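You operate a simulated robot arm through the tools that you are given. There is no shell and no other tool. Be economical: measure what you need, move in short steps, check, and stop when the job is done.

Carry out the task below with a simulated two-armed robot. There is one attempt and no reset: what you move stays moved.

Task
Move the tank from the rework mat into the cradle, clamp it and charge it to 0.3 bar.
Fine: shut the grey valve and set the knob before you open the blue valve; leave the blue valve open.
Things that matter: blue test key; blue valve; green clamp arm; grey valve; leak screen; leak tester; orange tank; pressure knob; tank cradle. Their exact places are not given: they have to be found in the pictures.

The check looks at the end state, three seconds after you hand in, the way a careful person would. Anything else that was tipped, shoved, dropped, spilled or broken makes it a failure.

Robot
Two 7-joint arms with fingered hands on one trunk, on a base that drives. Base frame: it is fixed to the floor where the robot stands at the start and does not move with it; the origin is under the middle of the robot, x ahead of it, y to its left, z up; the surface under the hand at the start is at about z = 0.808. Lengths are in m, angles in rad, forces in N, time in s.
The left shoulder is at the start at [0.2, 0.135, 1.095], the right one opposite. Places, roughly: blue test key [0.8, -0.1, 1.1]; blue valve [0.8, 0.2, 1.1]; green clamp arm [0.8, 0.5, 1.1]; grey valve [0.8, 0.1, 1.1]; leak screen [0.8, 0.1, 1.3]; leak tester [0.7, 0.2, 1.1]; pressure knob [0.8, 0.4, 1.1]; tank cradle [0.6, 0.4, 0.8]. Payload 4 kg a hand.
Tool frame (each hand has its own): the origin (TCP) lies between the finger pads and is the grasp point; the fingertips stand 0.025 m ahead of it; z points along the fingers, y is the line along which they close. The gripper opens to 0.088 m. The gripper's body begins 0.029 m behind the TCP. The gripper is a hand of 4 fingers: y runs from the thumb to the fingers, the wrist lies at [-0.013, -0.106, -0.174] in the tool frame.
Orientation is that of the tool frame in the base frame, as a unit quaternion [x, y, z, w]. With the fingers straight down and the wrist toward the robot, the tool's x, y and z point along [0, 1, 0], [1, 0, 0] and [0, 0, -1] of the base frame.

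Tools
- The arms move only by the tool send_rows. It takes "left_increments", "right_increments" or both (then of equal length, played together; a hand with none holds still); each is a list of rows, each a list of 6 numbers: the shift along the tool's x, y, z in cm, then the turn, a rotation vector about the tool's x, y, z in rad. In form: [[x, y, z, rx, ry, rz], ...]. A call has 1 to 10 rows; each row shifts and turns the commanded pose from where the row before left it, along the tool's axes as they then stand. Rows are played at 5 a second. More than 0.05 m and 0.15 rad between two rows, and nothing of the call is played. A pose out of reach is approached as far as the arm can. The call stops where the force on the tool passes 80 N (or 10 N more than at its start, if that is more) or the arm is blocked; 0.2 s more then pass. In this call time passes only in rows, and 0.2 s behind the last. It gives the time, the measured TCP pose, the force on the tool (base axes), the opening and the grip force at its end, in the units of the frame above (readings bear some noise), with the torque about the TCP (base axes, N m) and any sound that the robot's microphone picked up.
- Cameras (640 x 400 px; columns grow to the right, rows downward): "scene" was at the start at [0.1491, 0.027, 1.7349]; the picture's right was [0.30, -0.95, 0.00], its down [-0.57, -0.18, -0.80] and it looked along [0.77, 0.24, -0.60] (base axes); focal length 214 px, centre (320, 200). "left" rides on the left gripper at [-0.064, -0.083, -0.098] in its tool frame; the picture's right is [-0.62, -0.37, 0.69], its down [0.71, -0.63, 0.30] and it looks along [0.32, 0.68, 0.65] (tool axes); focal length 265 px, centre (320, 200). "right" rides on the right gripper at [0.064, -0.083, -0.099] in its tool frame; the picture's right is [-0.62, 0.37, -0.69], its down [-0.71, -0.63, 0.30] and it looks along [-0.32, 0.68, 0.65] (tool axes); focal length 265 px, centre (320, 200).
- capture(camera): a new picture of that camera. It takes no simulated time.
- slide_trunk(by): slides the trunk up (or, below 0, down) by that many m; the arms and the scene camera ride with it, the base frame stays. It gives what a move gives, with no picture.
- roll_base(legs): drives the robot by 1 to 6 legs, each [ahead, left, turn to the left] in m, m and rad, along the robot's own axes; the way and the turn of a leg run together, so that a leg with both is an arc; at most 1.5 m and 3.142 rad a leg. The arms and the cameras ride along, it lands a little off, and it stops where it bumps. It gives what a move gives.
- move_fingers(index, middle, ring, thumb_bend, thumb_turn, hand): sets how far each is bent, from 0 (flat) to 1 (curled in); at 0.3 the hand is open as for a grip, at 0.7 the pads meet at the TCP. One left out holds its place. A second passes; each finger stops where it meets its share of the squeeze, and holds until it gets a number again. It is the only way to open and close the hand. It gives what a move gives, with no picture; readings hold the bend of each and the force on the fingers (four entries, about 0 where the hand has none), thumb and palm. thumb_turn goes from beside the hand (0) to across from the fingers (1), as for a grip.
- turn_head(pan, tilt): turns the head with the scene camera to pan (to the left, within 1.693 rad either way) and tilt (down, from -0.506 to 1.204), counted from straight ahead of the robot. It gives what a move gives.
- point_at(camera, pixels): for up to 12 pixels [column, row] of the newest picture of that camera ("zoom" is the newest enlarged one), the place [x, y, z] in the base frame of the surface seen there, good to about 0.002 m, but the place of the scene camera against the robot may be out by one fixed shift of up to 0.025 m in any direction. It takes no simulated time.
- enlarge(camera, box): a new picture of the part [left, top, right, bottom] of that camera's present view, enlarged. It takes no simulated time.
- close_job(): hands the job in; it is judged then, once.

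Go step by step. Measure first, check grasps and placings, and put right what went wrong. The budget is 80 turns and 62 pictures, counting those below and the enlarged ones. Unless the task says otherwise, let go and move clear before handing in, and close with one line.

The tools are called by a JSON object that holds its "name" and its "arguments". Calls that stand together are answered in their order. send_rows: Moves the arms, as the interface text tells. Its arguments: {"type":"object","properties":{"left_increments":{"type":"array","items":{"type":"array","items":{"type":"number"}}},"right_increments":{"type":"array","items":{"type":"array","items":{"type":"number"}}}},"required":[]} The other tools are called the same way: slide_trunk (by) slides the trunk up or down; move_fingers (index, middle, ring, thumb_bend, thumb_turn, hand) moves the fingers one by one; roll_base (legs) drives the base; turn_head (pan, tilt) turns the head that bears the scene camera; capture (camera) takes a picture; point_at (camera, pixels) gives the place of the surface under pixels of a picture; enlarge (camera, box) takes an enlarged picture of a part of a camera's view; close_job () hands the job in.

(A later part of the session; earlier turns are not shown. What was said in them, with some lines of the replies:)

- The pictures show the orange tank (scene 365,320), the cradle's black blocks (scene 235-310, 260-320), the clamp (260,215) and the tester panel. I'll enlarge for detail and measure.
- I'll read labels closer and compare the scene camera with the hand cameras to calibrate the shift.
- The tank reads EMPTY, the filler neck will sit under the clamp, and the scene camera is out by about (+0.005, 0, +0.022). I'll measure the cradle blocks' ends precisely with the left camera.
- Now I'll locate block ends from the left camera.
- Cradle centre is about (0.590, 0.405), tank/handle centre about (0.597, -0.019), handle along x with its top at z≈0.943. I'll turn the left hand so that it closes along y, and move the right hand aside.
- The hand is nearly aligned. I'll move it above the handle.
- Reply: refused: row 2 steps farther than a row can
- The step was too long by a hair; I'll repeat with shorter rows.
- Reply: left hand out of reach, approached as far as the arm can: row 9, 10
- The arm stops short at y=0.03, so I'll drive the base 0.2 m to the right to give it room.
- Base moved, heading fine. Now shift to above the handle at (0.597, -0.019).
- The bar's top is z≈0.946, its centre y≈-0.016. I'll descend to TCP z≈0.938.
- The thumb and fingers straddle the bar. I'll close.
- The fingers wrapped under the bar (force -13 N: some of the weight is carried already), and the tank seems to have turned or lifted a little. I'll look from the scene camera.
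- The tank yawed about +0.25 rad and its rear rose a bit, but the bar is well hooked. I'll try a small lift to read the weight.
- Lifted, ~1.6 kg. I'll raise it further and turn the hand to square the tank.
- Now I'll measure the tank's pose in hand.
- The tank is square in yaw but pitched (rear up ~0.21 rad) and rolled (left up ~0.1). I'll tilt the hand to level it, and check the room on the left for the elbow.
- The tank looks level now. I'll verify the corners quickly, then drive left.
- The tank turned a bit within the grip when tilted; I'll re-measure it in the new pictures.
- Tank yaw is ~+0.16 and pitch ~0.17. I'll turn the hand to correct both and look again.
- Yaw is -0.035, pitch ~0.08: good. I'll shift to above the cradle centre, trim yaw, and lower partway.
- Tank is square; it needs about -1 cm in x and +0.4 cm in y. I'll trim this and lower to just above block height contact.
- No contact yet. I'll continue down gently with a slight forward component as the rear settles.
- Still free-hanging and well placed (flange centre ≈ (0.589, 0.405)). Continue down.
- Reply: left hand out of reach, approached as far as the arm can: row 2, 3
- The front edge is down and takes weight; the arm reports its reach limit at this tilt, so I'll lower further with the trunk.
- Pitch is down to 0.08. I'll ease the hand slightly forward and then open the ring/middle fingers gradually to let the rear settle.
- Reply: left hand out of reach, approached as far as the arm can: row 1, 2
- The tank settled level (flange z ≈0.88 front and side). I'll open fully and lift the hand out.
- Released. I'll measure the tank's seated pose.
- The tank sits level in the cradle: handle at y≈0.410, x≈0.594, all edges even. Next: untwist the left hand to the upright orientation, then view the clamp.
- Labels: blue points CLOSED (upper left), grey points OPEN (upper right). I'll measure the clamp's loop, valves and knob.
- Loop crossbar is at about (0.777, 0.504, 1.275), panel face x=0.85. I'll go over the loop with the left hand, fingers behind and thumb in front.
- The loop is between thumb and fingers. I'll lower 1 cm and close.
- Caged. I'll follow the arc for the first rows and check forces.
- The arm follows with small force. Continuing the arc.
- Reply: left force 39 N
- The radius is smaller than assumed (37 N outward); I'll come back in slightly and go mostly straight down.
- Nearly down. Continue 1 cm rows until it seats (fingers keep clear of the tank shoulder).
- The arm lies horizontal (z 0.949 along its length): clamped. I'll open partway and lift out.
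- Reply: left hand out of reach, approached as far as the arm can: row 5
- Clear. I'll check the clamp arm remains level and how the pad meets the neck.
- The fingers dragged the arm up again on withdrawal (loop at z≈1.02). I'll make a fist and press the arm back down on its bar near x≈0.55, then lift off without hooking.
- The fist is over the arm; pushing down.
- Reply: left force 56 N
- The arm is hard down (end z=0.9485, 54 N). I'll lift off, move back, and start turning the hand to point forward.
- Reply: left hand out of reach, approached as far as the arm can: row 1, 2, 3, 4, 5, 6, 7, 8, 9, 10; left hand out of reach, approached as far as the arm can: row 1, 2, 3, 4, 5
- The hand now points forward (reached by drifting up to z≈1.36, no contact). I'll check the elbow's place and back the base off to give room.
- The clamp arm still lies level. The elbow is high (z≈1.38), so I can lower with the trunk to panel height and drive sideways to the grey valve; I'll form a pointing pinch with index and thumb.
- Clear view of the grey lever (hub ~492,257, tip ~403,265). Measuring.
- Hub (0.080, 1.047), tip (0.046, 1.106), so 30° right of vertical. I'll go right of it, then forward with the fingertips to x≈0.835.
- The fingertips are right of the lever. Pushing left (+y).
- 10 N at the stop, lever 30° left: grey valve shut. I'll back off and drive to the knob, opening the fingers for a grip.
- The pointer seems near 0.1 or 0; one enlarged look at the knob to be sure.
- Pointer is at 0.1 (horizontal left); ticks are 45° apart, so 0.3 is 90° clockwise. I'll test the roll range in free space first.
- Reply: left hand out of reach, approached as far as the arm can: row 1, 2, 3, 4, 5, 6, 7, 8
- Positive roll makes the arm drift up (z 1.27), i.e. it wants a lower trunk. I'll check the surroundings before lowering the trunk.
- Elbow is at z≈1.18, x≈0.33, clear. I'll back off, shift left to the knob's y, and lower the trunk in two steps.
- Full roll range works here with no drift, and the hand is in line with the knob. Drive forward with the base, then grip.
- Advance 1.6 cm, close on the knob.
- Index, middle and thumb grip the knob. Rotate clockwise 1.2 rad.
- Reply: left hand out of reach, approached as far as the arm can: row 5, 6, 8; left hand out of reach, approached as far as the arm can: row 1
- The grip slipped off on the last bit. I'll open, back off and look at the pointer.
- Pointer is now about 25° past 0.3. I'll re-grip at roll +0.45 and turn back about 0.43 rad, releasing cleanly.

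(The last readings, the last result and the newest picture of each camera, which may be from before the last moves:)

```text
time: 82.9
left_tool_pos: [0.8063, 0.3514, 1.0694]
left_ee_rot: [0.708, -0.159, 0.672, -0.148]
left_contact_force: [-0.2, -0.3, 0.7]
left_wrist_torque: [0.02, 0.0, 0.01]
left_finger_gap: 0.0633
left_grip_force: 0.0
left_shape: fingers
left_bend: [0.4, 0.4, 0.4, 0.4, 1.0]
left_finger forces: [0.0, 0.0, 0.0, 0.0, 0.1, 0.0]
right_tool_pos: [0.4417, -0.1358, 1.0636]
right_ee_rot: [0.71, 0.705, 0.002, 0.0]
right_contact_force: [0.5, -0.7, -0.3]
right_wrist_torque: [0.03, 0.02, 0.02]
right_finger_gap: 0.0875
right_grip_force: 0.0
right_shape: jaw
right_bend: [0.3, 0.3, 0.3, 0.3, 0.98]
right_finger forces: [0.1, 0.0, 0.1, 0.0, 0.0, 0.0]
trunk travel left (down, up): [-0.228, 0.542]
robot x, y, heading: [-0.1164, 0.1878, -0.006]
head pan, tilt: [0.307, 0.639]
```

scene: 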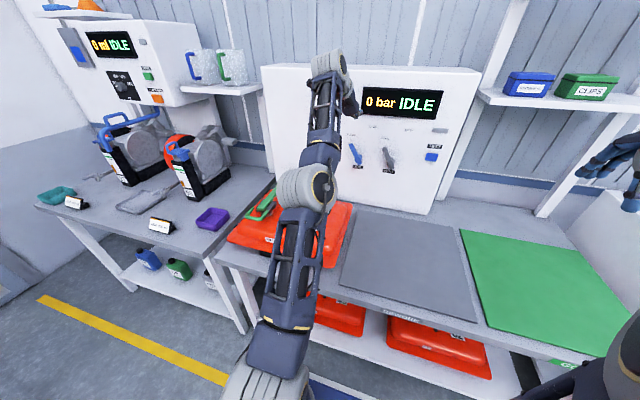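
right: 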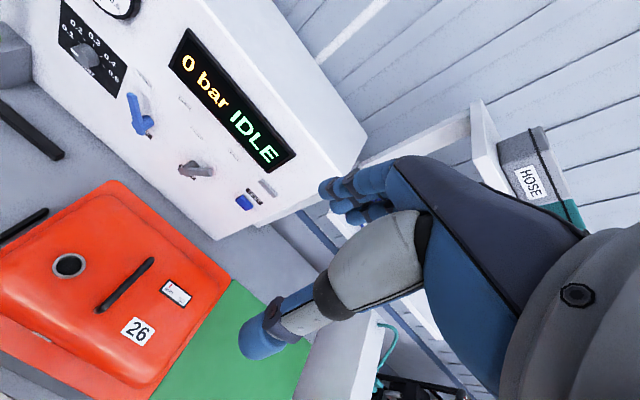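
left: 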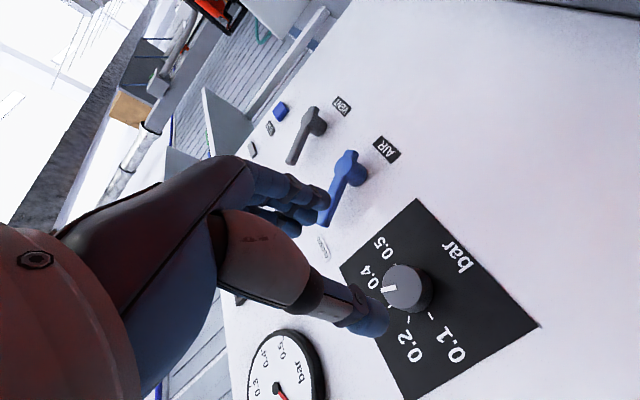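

{"name": "send_rows", "arguments": {"left_increments": [[-0.11, -0.22, 0.8, 0, 0, 0]]}}

{"name": "move_fingers", "arguments": {"hand": "left", "index": 0.7, "middle": 0.7, "ring": 0.4, "thumb_bend": 0.7}}

{"name": "send_rows", "arguments": {"left_increments": [[0, 0, 0, 0, 0, -0.1], [0, 0, 0, 0, 0, -0.1], [0, 0, 0, 0, 0, -0.1], [0, 0, 0, 0, 0, -0.1], [0, 0, 0, 0, 0, -0.03]]}}

{"name": "move_fingers", "arguments": {"hand": "left", "index": 0.4, "middle": 0.4, "thumb_bend": 0.4}}

{"name": "roll_base", "arguments": {"legs": [[-0.1, 0, 0]]}}

{"name": "enlarge", "arguments": {"camera": "left", "box": [330, 190, 530, 315]}}

```text
time: 83.3
left_tool_pos: [0.814, 0.3546, 1.0687]
left_ee_rot: [0.708, -0.16, 0.672, -0.148]
left_contact_force: [0.5, -0.7, 0.7]
left_wrist_torque: [0.0, -0.01, 0.0]
left_finger_gap: 0.0628
left_grip_force: 0.0
left_shape: fingers
left_bend: [0.4, 0.4, 0.4, 0.4, 1.0]
left_finger forces: [0.0, 0.0, 0.1, 0.0, 0.0, 0.1]
right_tool_pos: [0.4402, -0.1354, 1.0644]
right_ee_rot: [0.71, 0.705, 0.001, -0.001]
right_contact_force: [-0.3, 0.4, 0.2]
right_wrist_torque: [0.01, -0.01, 0.02]
right_finger_gap: 0.0876
right_grip_force: 0.0
right_shape: jaw
right_bend: [0.3, 0.3, 0.3, 0.3, 0.98]
right_finger forces: [0.1, 0.0, 0.0, 0.1, 0.0, 0.1]
trunk travel left (down, up): [-0.228, 0.542]
robot x, y, heading: [-0.1159, 0.1924, -0.003]
head pan, tilt: [0.307, 0.639]
```

```text
time: 84.3
left_tool_pos: [0.8151, 0.3537, 1.0679]
left_ee_rot: [0.708, -0.16, 0.672, -0.147]
left_contact_force: [-1.9, -7.2, -2.6]
left_wrist_torque: [0.02, 0.06, -0.22]
left_finger_gap: 0.028
left_grip_force: 13.4
left_shape: fingers
left_bend: [0.58, 0.6, 0.4, 0.57, 0.99]
left_finger forces: [8.6, 9.1, 0.0, 0.0, 9.2, 0.0]
right_tool_pos: [0.4402, -0.1345, 1.0652]
right_ee_rot: [0.709, 0.705, 0.0, 0.0]
right_contact_force: [0.7, -0.1, -0.2]
right_wrist_torque: [0.02, -0.01, -0.02]
right_finger_gap: 0.0876
right_grip_force: 0.0
right_shape: jaw
right_bend: [0.3, 0.3, 0.3, 0.3, 0.98]
right_finger forces: [0.0, 0.0, 0.1, 0.0, 0.0, 0.1]
trunk travel left (down, up): [-0.228, 0.542]
robot x, y, heading: [-0.1123, 0.1937, -0.006]
head pan, tilt: [0.307, 0.639]
```

```text
time: 85.5
left_tool_pos: [0.8146, 0.3539, 1.0693]
left_ee_rot: [0.725, -0.004, 0.689, 0.0]
left_contact_force: [-4.2, -12.2, -1.5]
left_wrist_torque: [0.03, 0.01, -0.37]
left_finger_gap: 0.028
left_grip_force: 13.4
left_shape: fingers
left_bend: [0.57, 0.59, 0.4, 0.59, 0.99]
left_finger forces: [9.8, 10.1, 0.0, 0.0, 7.9, 0.0]
right_tool_pos: [0.4408, -0.1356, 1.0652]
right_ee_rot: [0.71, 0.704, 0.001, 0.0]
right_contact_force: [-1.2, 0.5, -0.5]
right_wrist_torque: [0.0, 0.0, -0.04]
right_finger_gap: 0.0875
right_grip_force: 0.1
right_shape: jaw
right_bend: [0.3, 0.3, 0.3, 0.3, 0.98]
right_finger forces: [0.1, 0.0, 0.0, 0.0, 0.0, 0.0]
trunk travel left (down, up): [-0.228, 0.542]
robot x, y, heading: [-0.1148, 0.1923, -0.003]
head pan, tilt: [0.307, 0.639]
```

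```text
time: 86.5
left_tool_pos: [0.8147, 0.3543, 1.0683]
left_ee_rot: [0.726, -0.005, 0.688, -0.001]
left_contact_force: [-0.1, -0.4, 0.3]
left_wrist_torque: [-0.01, 0.0, 0.04]
left_finger_gap: 0.0624
left_grip_force: 0.1
left_shape: fingers
left_bend: [0.4, 0.4, 0.4, 0.4, 1.0]
left_finger forces: [0.0, 0.0, 0.0, 0.0, 0.0, 0.0]
right_tool_pos: [0.4406, -0.1356, 1.0641]
right_ee_rot: [0.71, 0.705, 0.001, -0.001]
right_contact_force: [0.2, -0.1, -0.2]
right_wrist_torque: [0.0, 0.0, -0.03]
right_finger_gap: 0.0876
right_grip_force: 0.1
right_shape: jaw
right_bend: [0.3, 0.3, 0.3, 0.3, 0.98]
right_finger forces: [0.0, 0.0, 0.0, 0.0, 0.0, 0.0]
trunk travel left (down, up): [-0.228, 0.542]
robot x, y, heading: [-0.114, 0.1907, -0.013]
head pan, tilt: [0.307, 0.639]
```

```text
time: 87.7
left_tool_pos: [0.7149, 0.3536, 1.069]
left_ee_rot: [0.725, -0.005, 0.688, -0.001]
left_contact_force: [0.4, -0.6, 1.1]
left_wrist_torque: [-0.03, 0.0, -0.02]
left_finger_gap: 0.0628
left_grip_force: 0.1
left_shape: fingers
left_bend: [0.4, 0.4, 0.4, 0.4, 1.0]
left_finger forces: [0.0, 0.0, 0.0, 0.1, 0.0, 0.0]
right_tool_pos: [0.3408, -0.1337, 1.0646]
right_ee_rot: [0.71, 0.705, 0.001, 0.0]
right_contact_force: [-0.5, 0.7, -0.2]
right_wrist_torque: [-0.01, -0.02, 0.02]
right_finger_gap: 0.0875
right_grip_force: 0.0
right_shape: jaw
right_bend: [0.3, 0.3, 0.3, 0.3, 0.98]
right_finger forces: [0.0, 0.1, 0.0, 0.0, 0.0, 0.1]
trunk travel left (down, up): [-0.228, 0.542]
robot x, y, heading: [-0.2171, 0.191, -0.004]
head pan, tilt: [0.307, 0.639]
```

```text
3.20 times, centred on (430, 252) of left
```

zoom: 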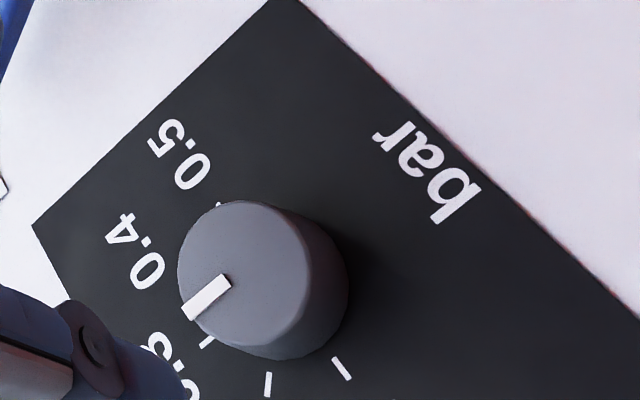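

{"name": "point_at", "arguments": {"camera": "zoom", "pixels": [[226, 281], [190, 312], [208, 297], [207, 342], [342, 368], [268, 384], [220, 203], [245, 278], [180, 270], [245, 350], [245, 203], [302, 290]]}}

```text
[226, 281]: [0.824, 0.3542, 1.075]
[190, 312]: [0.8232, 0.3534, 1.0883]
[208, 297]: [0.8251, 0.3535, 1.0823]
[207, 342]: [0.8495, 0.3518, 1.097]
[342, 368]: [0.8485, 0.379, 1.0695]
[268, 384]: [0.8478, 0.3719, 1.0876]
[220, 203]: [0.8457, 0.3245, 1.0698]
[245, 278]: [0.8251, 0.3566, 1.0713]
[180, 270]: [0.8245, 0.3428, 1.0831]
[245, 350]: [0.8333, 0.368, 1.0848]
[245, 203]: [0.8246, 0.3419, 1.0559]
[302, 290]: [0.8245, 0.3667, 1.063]
```

Pointer is within ~3° of the 0.3 tick (tick y 0.352, pointer y 0.354). Next the blue valve: form the pointing pinch, shift right to y≈0.287, z≈1.098.

{"name": "move_fingers", "arguments": {"hand": "left", "index": 0.68, "middle": 1.0, "ring": 1.0, "thumb_bend": 0.68}}

{"name": "send_rows", "arguments": {"left_increments": [[1.5, 3.3, 0, 0, 0, 0], [1.4, 3.3, 0, 0, 0, 0]]}}

{"name": "roll_base", "arguments": {"legs": [[0.092, 0, 0]]}}

```text
time: 88.7
left_tool_pos: [0.7151, 0.3561, 1.0685]
left_ee_rot: [0.725, -0.005, 0.688, -0.002]
left_contact_force: [0.0, -0.7, -0.6]
left_wrist_torque: [0.03, 0.04, 0.0]
left_finger_gap: 0.0029
left_grip_force: 0.1
left_shape: fingers
left_bend: [0.68, 1.0, 1.0, 0.68, 1.0]
left_finger forces: [0.0, 0.1, 0.1, 0.1, 0.0, 0.1]
right_tool_pos: [0.3404, -0.1349, 1.0644]
right_ee_rot: [0.709, 0.705, 0.001, -0.001]
right_contact_force: [-0.6, 0.6, 0.9]
right_wrist_torque: [0.03, 0.02, -0.01]
right_finger_gap: 0.0873
right_grip_force: 0.2
right_shape: jaw
right_bend: [0.3, 0.3, 0.3, 0.3, 0.98]
right_finger forces: [0.0, 0.0, 0.0, 0.0, 0.1, 0.1]
trunk travel left (down, up): [-0.228, 0.542]
robot x, y, heading: [-0.2114, 0.1874, -0.01]
head pan, tilt: [0.307, 0.639]
```

```text
time: 89.3
left_tool_pos: [0.7143, 0.289, 1.098]
left_ee_rot: [0.725, -0.005, 0.688, -0.001]
left_contact_force: [0.2, -0.1, -1.0]
left_wrist_torque: [-0.02, 0.0, 0.0]
left_finger_gap: 0.003
left_grip_force: 0.2
left_shape: fingers
left_bend: [0.68, 1.0, 1.0, 0.68, 1.0]
left_finger forces: [0.0, 0.1, 0.1, 0.1, 0.1, 0.1]
right_tool_pos: [0.3409, -0.1346, 1.0636]
right_ee_rot: [0.709, 0.705, 0.001, 0.0]
right_contact_force: [0.0, -0.2, -0.4]
right_wrist_torque: [0.03, -0.01, 0.01]
right_finger_gap: 0.0875
right_grip_force: 0.0
right_shape: jaw
right_bend: [0.3, 0.3, 0.3, 0.3, 0.98]
right_finger forces: [0.0, 0.0, 0.0, 0.0, 0.1, 0.0]
trunk travel left (down, up): [-0.228, 0.542]
robot x, y, heading: [-0.2124, 0.193, -0.006]
head pan, tilt: [0.307, 0.639]
```

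```text
time: 90.4
left_tool_pos: [0.8056, 0.2887, 1.0972]
left_ee_rot: [0.726, -0.005, 0.688, -0.002]
left_contact_force: [0.1, -0.1, 0.5]
left_wrist_torque: [-0.03, 0.0, -0.02]
left_finger_gap: 0.0028
left_grip_force: 0.0
left_shape: fingers
left_bend: [0.68, 1.0, 1.0, 0.68, 1.0]
left_finger forces: [0.0, 0.0, 0.0, 0.0, 0.1, 0.1]
right_tool_pos: [0.4322, -0.1352, 1.0653]
right_ee_rot: [0.709, 0.705, 0.0, -0.001]
right_contact_force: [0.1, 0.3, 0.7]
right_wrist_torque: [0.0, -0.02, 0.0]
right_finger_gap: 0.0877
right_grip_force: 0.0
right_shape: jaw
right_bend: [0.3, 0.3, 0.3, 0.3, 0.98]
right_finger forces: [0.0, 0.1, 0.0, 0.0, 0.1, 0.0]
trunk travel left (down, up): [-0.228, 0.542]
robot x, y, heading: [-0.1254, 0.1879, -0.005]
head pan, tilt: [0.307, 0.639]
```

No contact; the fingertips are left of the blue lever. Pushing right (-y).

{"name": "send_rows", "arguments": {"left_increments": [[0, 0, 0.4, 0, 0, 0], [0, 1.5, 0, 0, 0, 0], [0, 1.5, 0, 0, 0, 0], [0, 1.5, 0, 0, 0, 0], [0, 1.2, 0, 0, 0, 0], [0, 1.0, 0, 0, 0, 0], [0, 0.8, 0, 0, 0, 0]]}}

{"name": "send_rows", "arguments": {"left_increments": [[0, 0.5, 0, 0, 0, 0]]}}

```text
time: 92.0
left_tool_pos: [0.8092, 0.2136, 1.0961]
left_ee_rot: [0.725, -0.004, 0.688, -0.002]
left_contact_force: [-1.1, 2.6, 0.2]
left_wrist_torque: [0.01, 0.04, 0.0]
left_finger_gap: 0.0001
left_grip_force: 1.6
left_shape: fingers
left_bend: [0.7, 1.0, 1.0, 0.68, 1.0]
left_finger forces: [3.0, 0.0, 0.0, 0.1, 0.0, 0.0]
right_tool_pos: [0.4324, -0.1349, 1.0652]
right_ee_rot: [0.71, 0.705, 0.0, 0.001]
right_contact_force: [0.3, -0.2, 0.1]
right_wrist_torque: [-0.01, 0.03, 0.02]
right_finger_gap: 0.0879
right_grip_force: 0.1
right_shape: jaw
right_bend: [0.3, 0.3, 0.3, 0.3, 0.98]
right_finger forces: [0.0, 0.0, 0.0, 0.0, 0.0, 0.1]
trunk travel left (down, up): [-0.228, 0.542]
robot x, y, heading: [-0.1199, 0.1894, -0.002]
head pan, tilt: [0.307, 0.639]
```

```text
time: 92.4
left_tool_pos: [0.8116, 0.2094, 1.097]
left_ee_rot: [0.725, -0.003, 0.689, -0.002]
left_contact_force: [-1.9, 8.8, 0.7]
left_wrist_torque: [0.01, 0.01, -0.02]
left_finger_gap: 0.0
left_grip_force: 3.7
left_shape: fingers
left_bend: [0.7, 1.0, 1.0, 0.67, 1.0]
left_finger forces: [8.0, 0.1, 0.0, 0.0, 0.0, 0.1]
right_tool_pos: [0.4311, -0.1341, 1.0647]
right_ee_rot: [0.709, 0.705, 0.0, 0.001]
right_contact_force: [-0.1, 0.2, -0.1]
right_wrist_torque: [0.0, 0.02, 0.0]
right_finger_gap: 0.0879
right_grip_force: 0.0
right_shape: jaw
right_bend: [0.3, 0.3, 0.3, 0.3, 0.98]
right_finger forces: [0.1, 0.0, 0.0, 0.0, 0.1, 0.0]
trunk travel left (down, up): [-0.228, 0.542]
robot x, y, heading: [-0.1222, 0.1906, -0.005]
head pan, tilt: [0.307, 0.639]
```

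8.8 N, near the stop. One more small push, then back off left, retreat with the base, and look.

{"name": "send_rows", "arguments": {"left_increments": [[0, 0.4, 0, 0, 0, 0], [0, -1.5, 0, 0, 0, 0], [0, -0.8, 0, 0, 0, 0]]}}

{"name": "roll_base", "arguments": {"legs": [[-0.2, 0, 0]]}}

{"name": "slide_trunk", "arguments": {"by": 0.25}}

{"name": "capture", "arguments": {"camera": "scene"}}

```text
time: 93.2
left_tool_pos: [0.8094, 0.2243, 1.0953]
left_ee_rot: [0.726, -0.006, 0.688, 0.0]
left_contact_force: [-1.1, 0.5, 0.6]
left_wrist_torque: [0.01, 0.05, 0.01]
left_finger_gap: 0.0029
left_grip_force: 0.0
left_shape: fingers
left_bend: [0.68, 1.0, 1.0, 0.68, 1.0]
left_finger forces: [0.0, 0.0, 0.0, 0.0, 0.0, 0.1]
right_tool_pos: [0.4324, -0.1362, 1.0656]
right_ee_rot: [0.709, 0.705, 0.0, -0.001]
right_contact_force: [-0.5, -0.9, 0.2]
right_wrist_torque: [-0.04, 0.01, 0.02]
right_finger_gap: 0.0876
right_grip_force: 0.0
right_shape: jaw
right_bend: [0.3, 0.3, 0.3, 0.3, 0.98]
right_finger forces: [0.0, 0.1, 0.0, 0.1, 0.0, 0.0]
trunk travel left (down, up): [-0.228, 0.542]
robot x, y, heading: [-0.1238, 0.188, -0.004]
head pan, tilt: [0.307, 0.639]
```

```text
time: 94.8
left_tool_pos: [0.6061, 0.2247, 1.0957]
left_ee_rot: [0.725, -0.005, 0.689, 0.0]
left_contact_force: [-0.5, -0.5, 0.0]
left_wrist_torque: [-0.02, -0.01, -0.04]
left_finger_gap: 0.0027
left_grip_force: 0.0
left_shape: fingers
left_bend: [0.68, 1.0, 1.0, 0.68, 1.0]
left_finger forces: [0.1, 0.0, 0.1, 0.0, 0.0, 0.0]
right_tool_pos: [0.2289, -0.1359, 1.0643]
right_ee_rot: [0.71, 0.704, 0.001, 0.0]
right_contact_force: [-0.6, 0.5, 0.5]
right_wrist_torque: [0.0, 0.01, 0.04]
right_finger_gap: 0.0876
right_grip_force: 0.0
right_shape: jaw
right_bend: [0.3, 0.3, 0.3, 0.3, 0.98]
right_finger forces: [0.0, 0.0, 0.0, 0.0, 0.0, 0.0]
trunk travel left (down, up): [-0.228, 0.542]
robot x, y, heading: [-0.3257, 0.1942, -0.008]
head pan, tilt: [0.307, 0.639]
```

```text
time: 97.4
left_tool_pos: [0.6061, 0.2259, 1.3448]
left_ee_rot: [0.725, -0.006, 0.688, 0.0]
left_contact_force: [0.1, 0.1, -0.1]
left_wrist_torque: [0.01, 0.0, 0.02]
left_finger_gap: 0.0026
left_grip_force: 0.1
left_shape: fingers
left_bend: [0.68, 1.0, 1.0, 0.68, 1.0]
left_finger forces: [0.0, 0.1, 0.0, 0.0, 0.0, 0.1]
right_tool_pos: [0.2266, -0.1354, 1.3153]
right_ee_rot: [0.71, 0.704, 0.0, 0.0]
right_contact_force: [0.9, 0.0, -0.7]
right_wrist_torque: [0.0, 0.01, -0.04]
right_finger_gap: 0.0877
right_grip_force: 0.0
right_shape: jaw
right_bend: [0.3, 0.3, 0.3, 0.3, 0.98]
right_finger forces: [0.0, 0.0, 0.0, 0.0, 0.0, 0.1]
trunk travel left (down, up): [-0.478, 0.292]
robot x, y, heading: [-0.3264, 0.1902, -0.007]
head pan, tilt: [0.307, 0.639]
```

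```text
2 pictures are left
```

scene: 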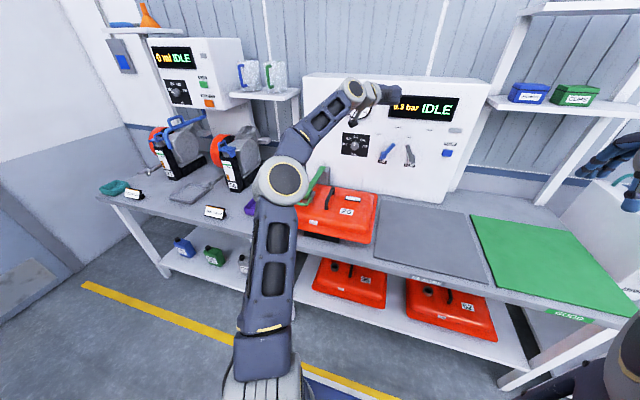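

The screen reads about "0.3 bar". I'll shift the hand aside and take an enlarged look at panel and clamp.

{"name": "roll_base", "arguments": {"legs": [[0, -0.45, 0]]}}

{"name": "turn_head", "arguments": {"pan": 0.62, "tilt": 0.55}}

{"name": "capture", "arguments": {"camera": "scene"}}

```text
time: 100.1
left_tool_pos: [0.6028, -0.2331, 1.3461]
left_ee_rot: [0.725, -0.007, 0.688, 0.001]
left_contact_force: [0.1, -1.1, 0.2]
left_wrist_torque: [0.01, 0.0, 0.03]
left_finger_gap: 0.0023
left_grip_force: 0.0
left_shape: fingers
left_bend: [0.68, 1.0, 1.0, 0.68, 1.0]
left_finger forces: [0.1, 0.0, 0.0, 0.1, 0.0, 0.0]
right_tool_pos: [0.2239, -0.5911, 1.3135]
right_ee_rot: [0.712, 0.702, 0.001, -0.001]
right_contact_force: [0.1, -0.3, 0.9]
right_wrist_torque: [-0.02, 0.02, 0.01]
right_finger_gap: 0.0877
right_grip_force: 0.0
right_shape: jaw
right_bend: [0.3, 0.3, 0.3, 0.3, 0.98]
right_finger forces: [0.1, 0.0, 0.0, 0.0, 0.0, 0.0]
trunk travel left (down, up): [-0.478, 0.292]
robot x, y, heading: [-0.3287, -0.2588, -0.01]
head pan, tilt: [0.307, 0.639]
```

```text
time: 100.9
left_tool_pos: [0.6031, -0.2325, 1.3458]
left_ee_rot: [0.725, -0.006, 0.689, 0.001]
left_contact_force: [0.8, 1.1, -0.1]
left_wrist_torque: [-0.01, 0.0, 0.0]
left_finger_gap: 0.0027
left_grip_force: 0.0
left_shape: fingers
left_bend: [0.68, 1.0, 1.0, 0.68, 1.0]
left_finger forces: [0.0, 0.0, 0.0, 0.0, 0.0, 0.0]
right_tool_pos: [0.2225, -0.5922, 1.3154]
right_ee_rot: [0.711, 0.703, 0.001, -0.001]
right_contact_force: [-0.9, -0.5, -0.7]
right_wrist_torque: [0.0, 0.04, -0.01]
right_finger_gap: 0.0874
right_grip_force: 0.2
right_shape: jaw
right_bend: [0.3, 0.3, 0.3, 0.3, 0.98]
right_finger forces: [0.1, 0.1, 0.1, 0.0, 0.0, 0.1]
trunk travel left (down, up): [-0.478, 0.292]
robot x, y, heading: [-0.3298, -0.2623, -0.01]
head pan, tilt: [0.62, 0.55]
```

```text
1 pictures are left
```

scene: 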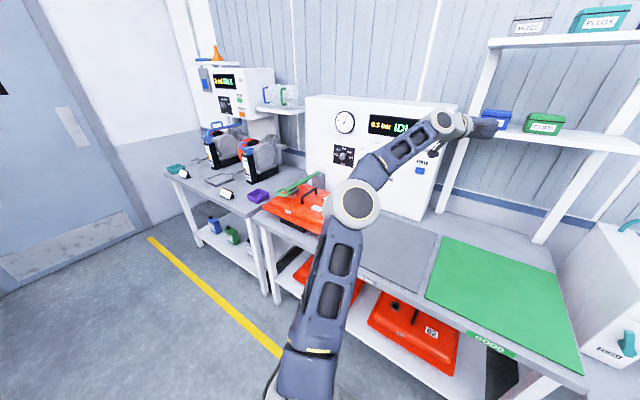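

The display shows ~0.3 bar; last enlarged look at gauge, knob and clamp.

{"name": "enlarge", "arguments": {"camera": "scene", "box": [250, 95, 430, 225]}}

```text
3.08 times, centred on (340, 160) of scene
```

zoom: 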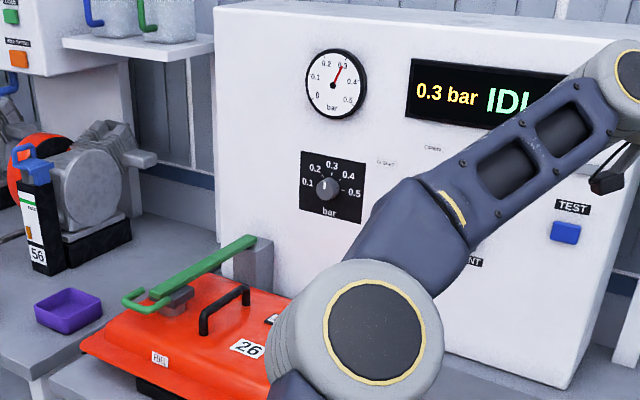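

The screen and gauge both read 0.3 bar. The knob points to 0.3, the clamp arm is down on the tank, and both hands are clear, so I'm handing in.

{"name": "close_job", "arguments": {}}

```text
The job is handed in.
```

The tank is in the cradle, clamped and charged to 0.3 bar; I shut the grey valve and set the knob to 0.3 before opening the blue valve, which is still open.
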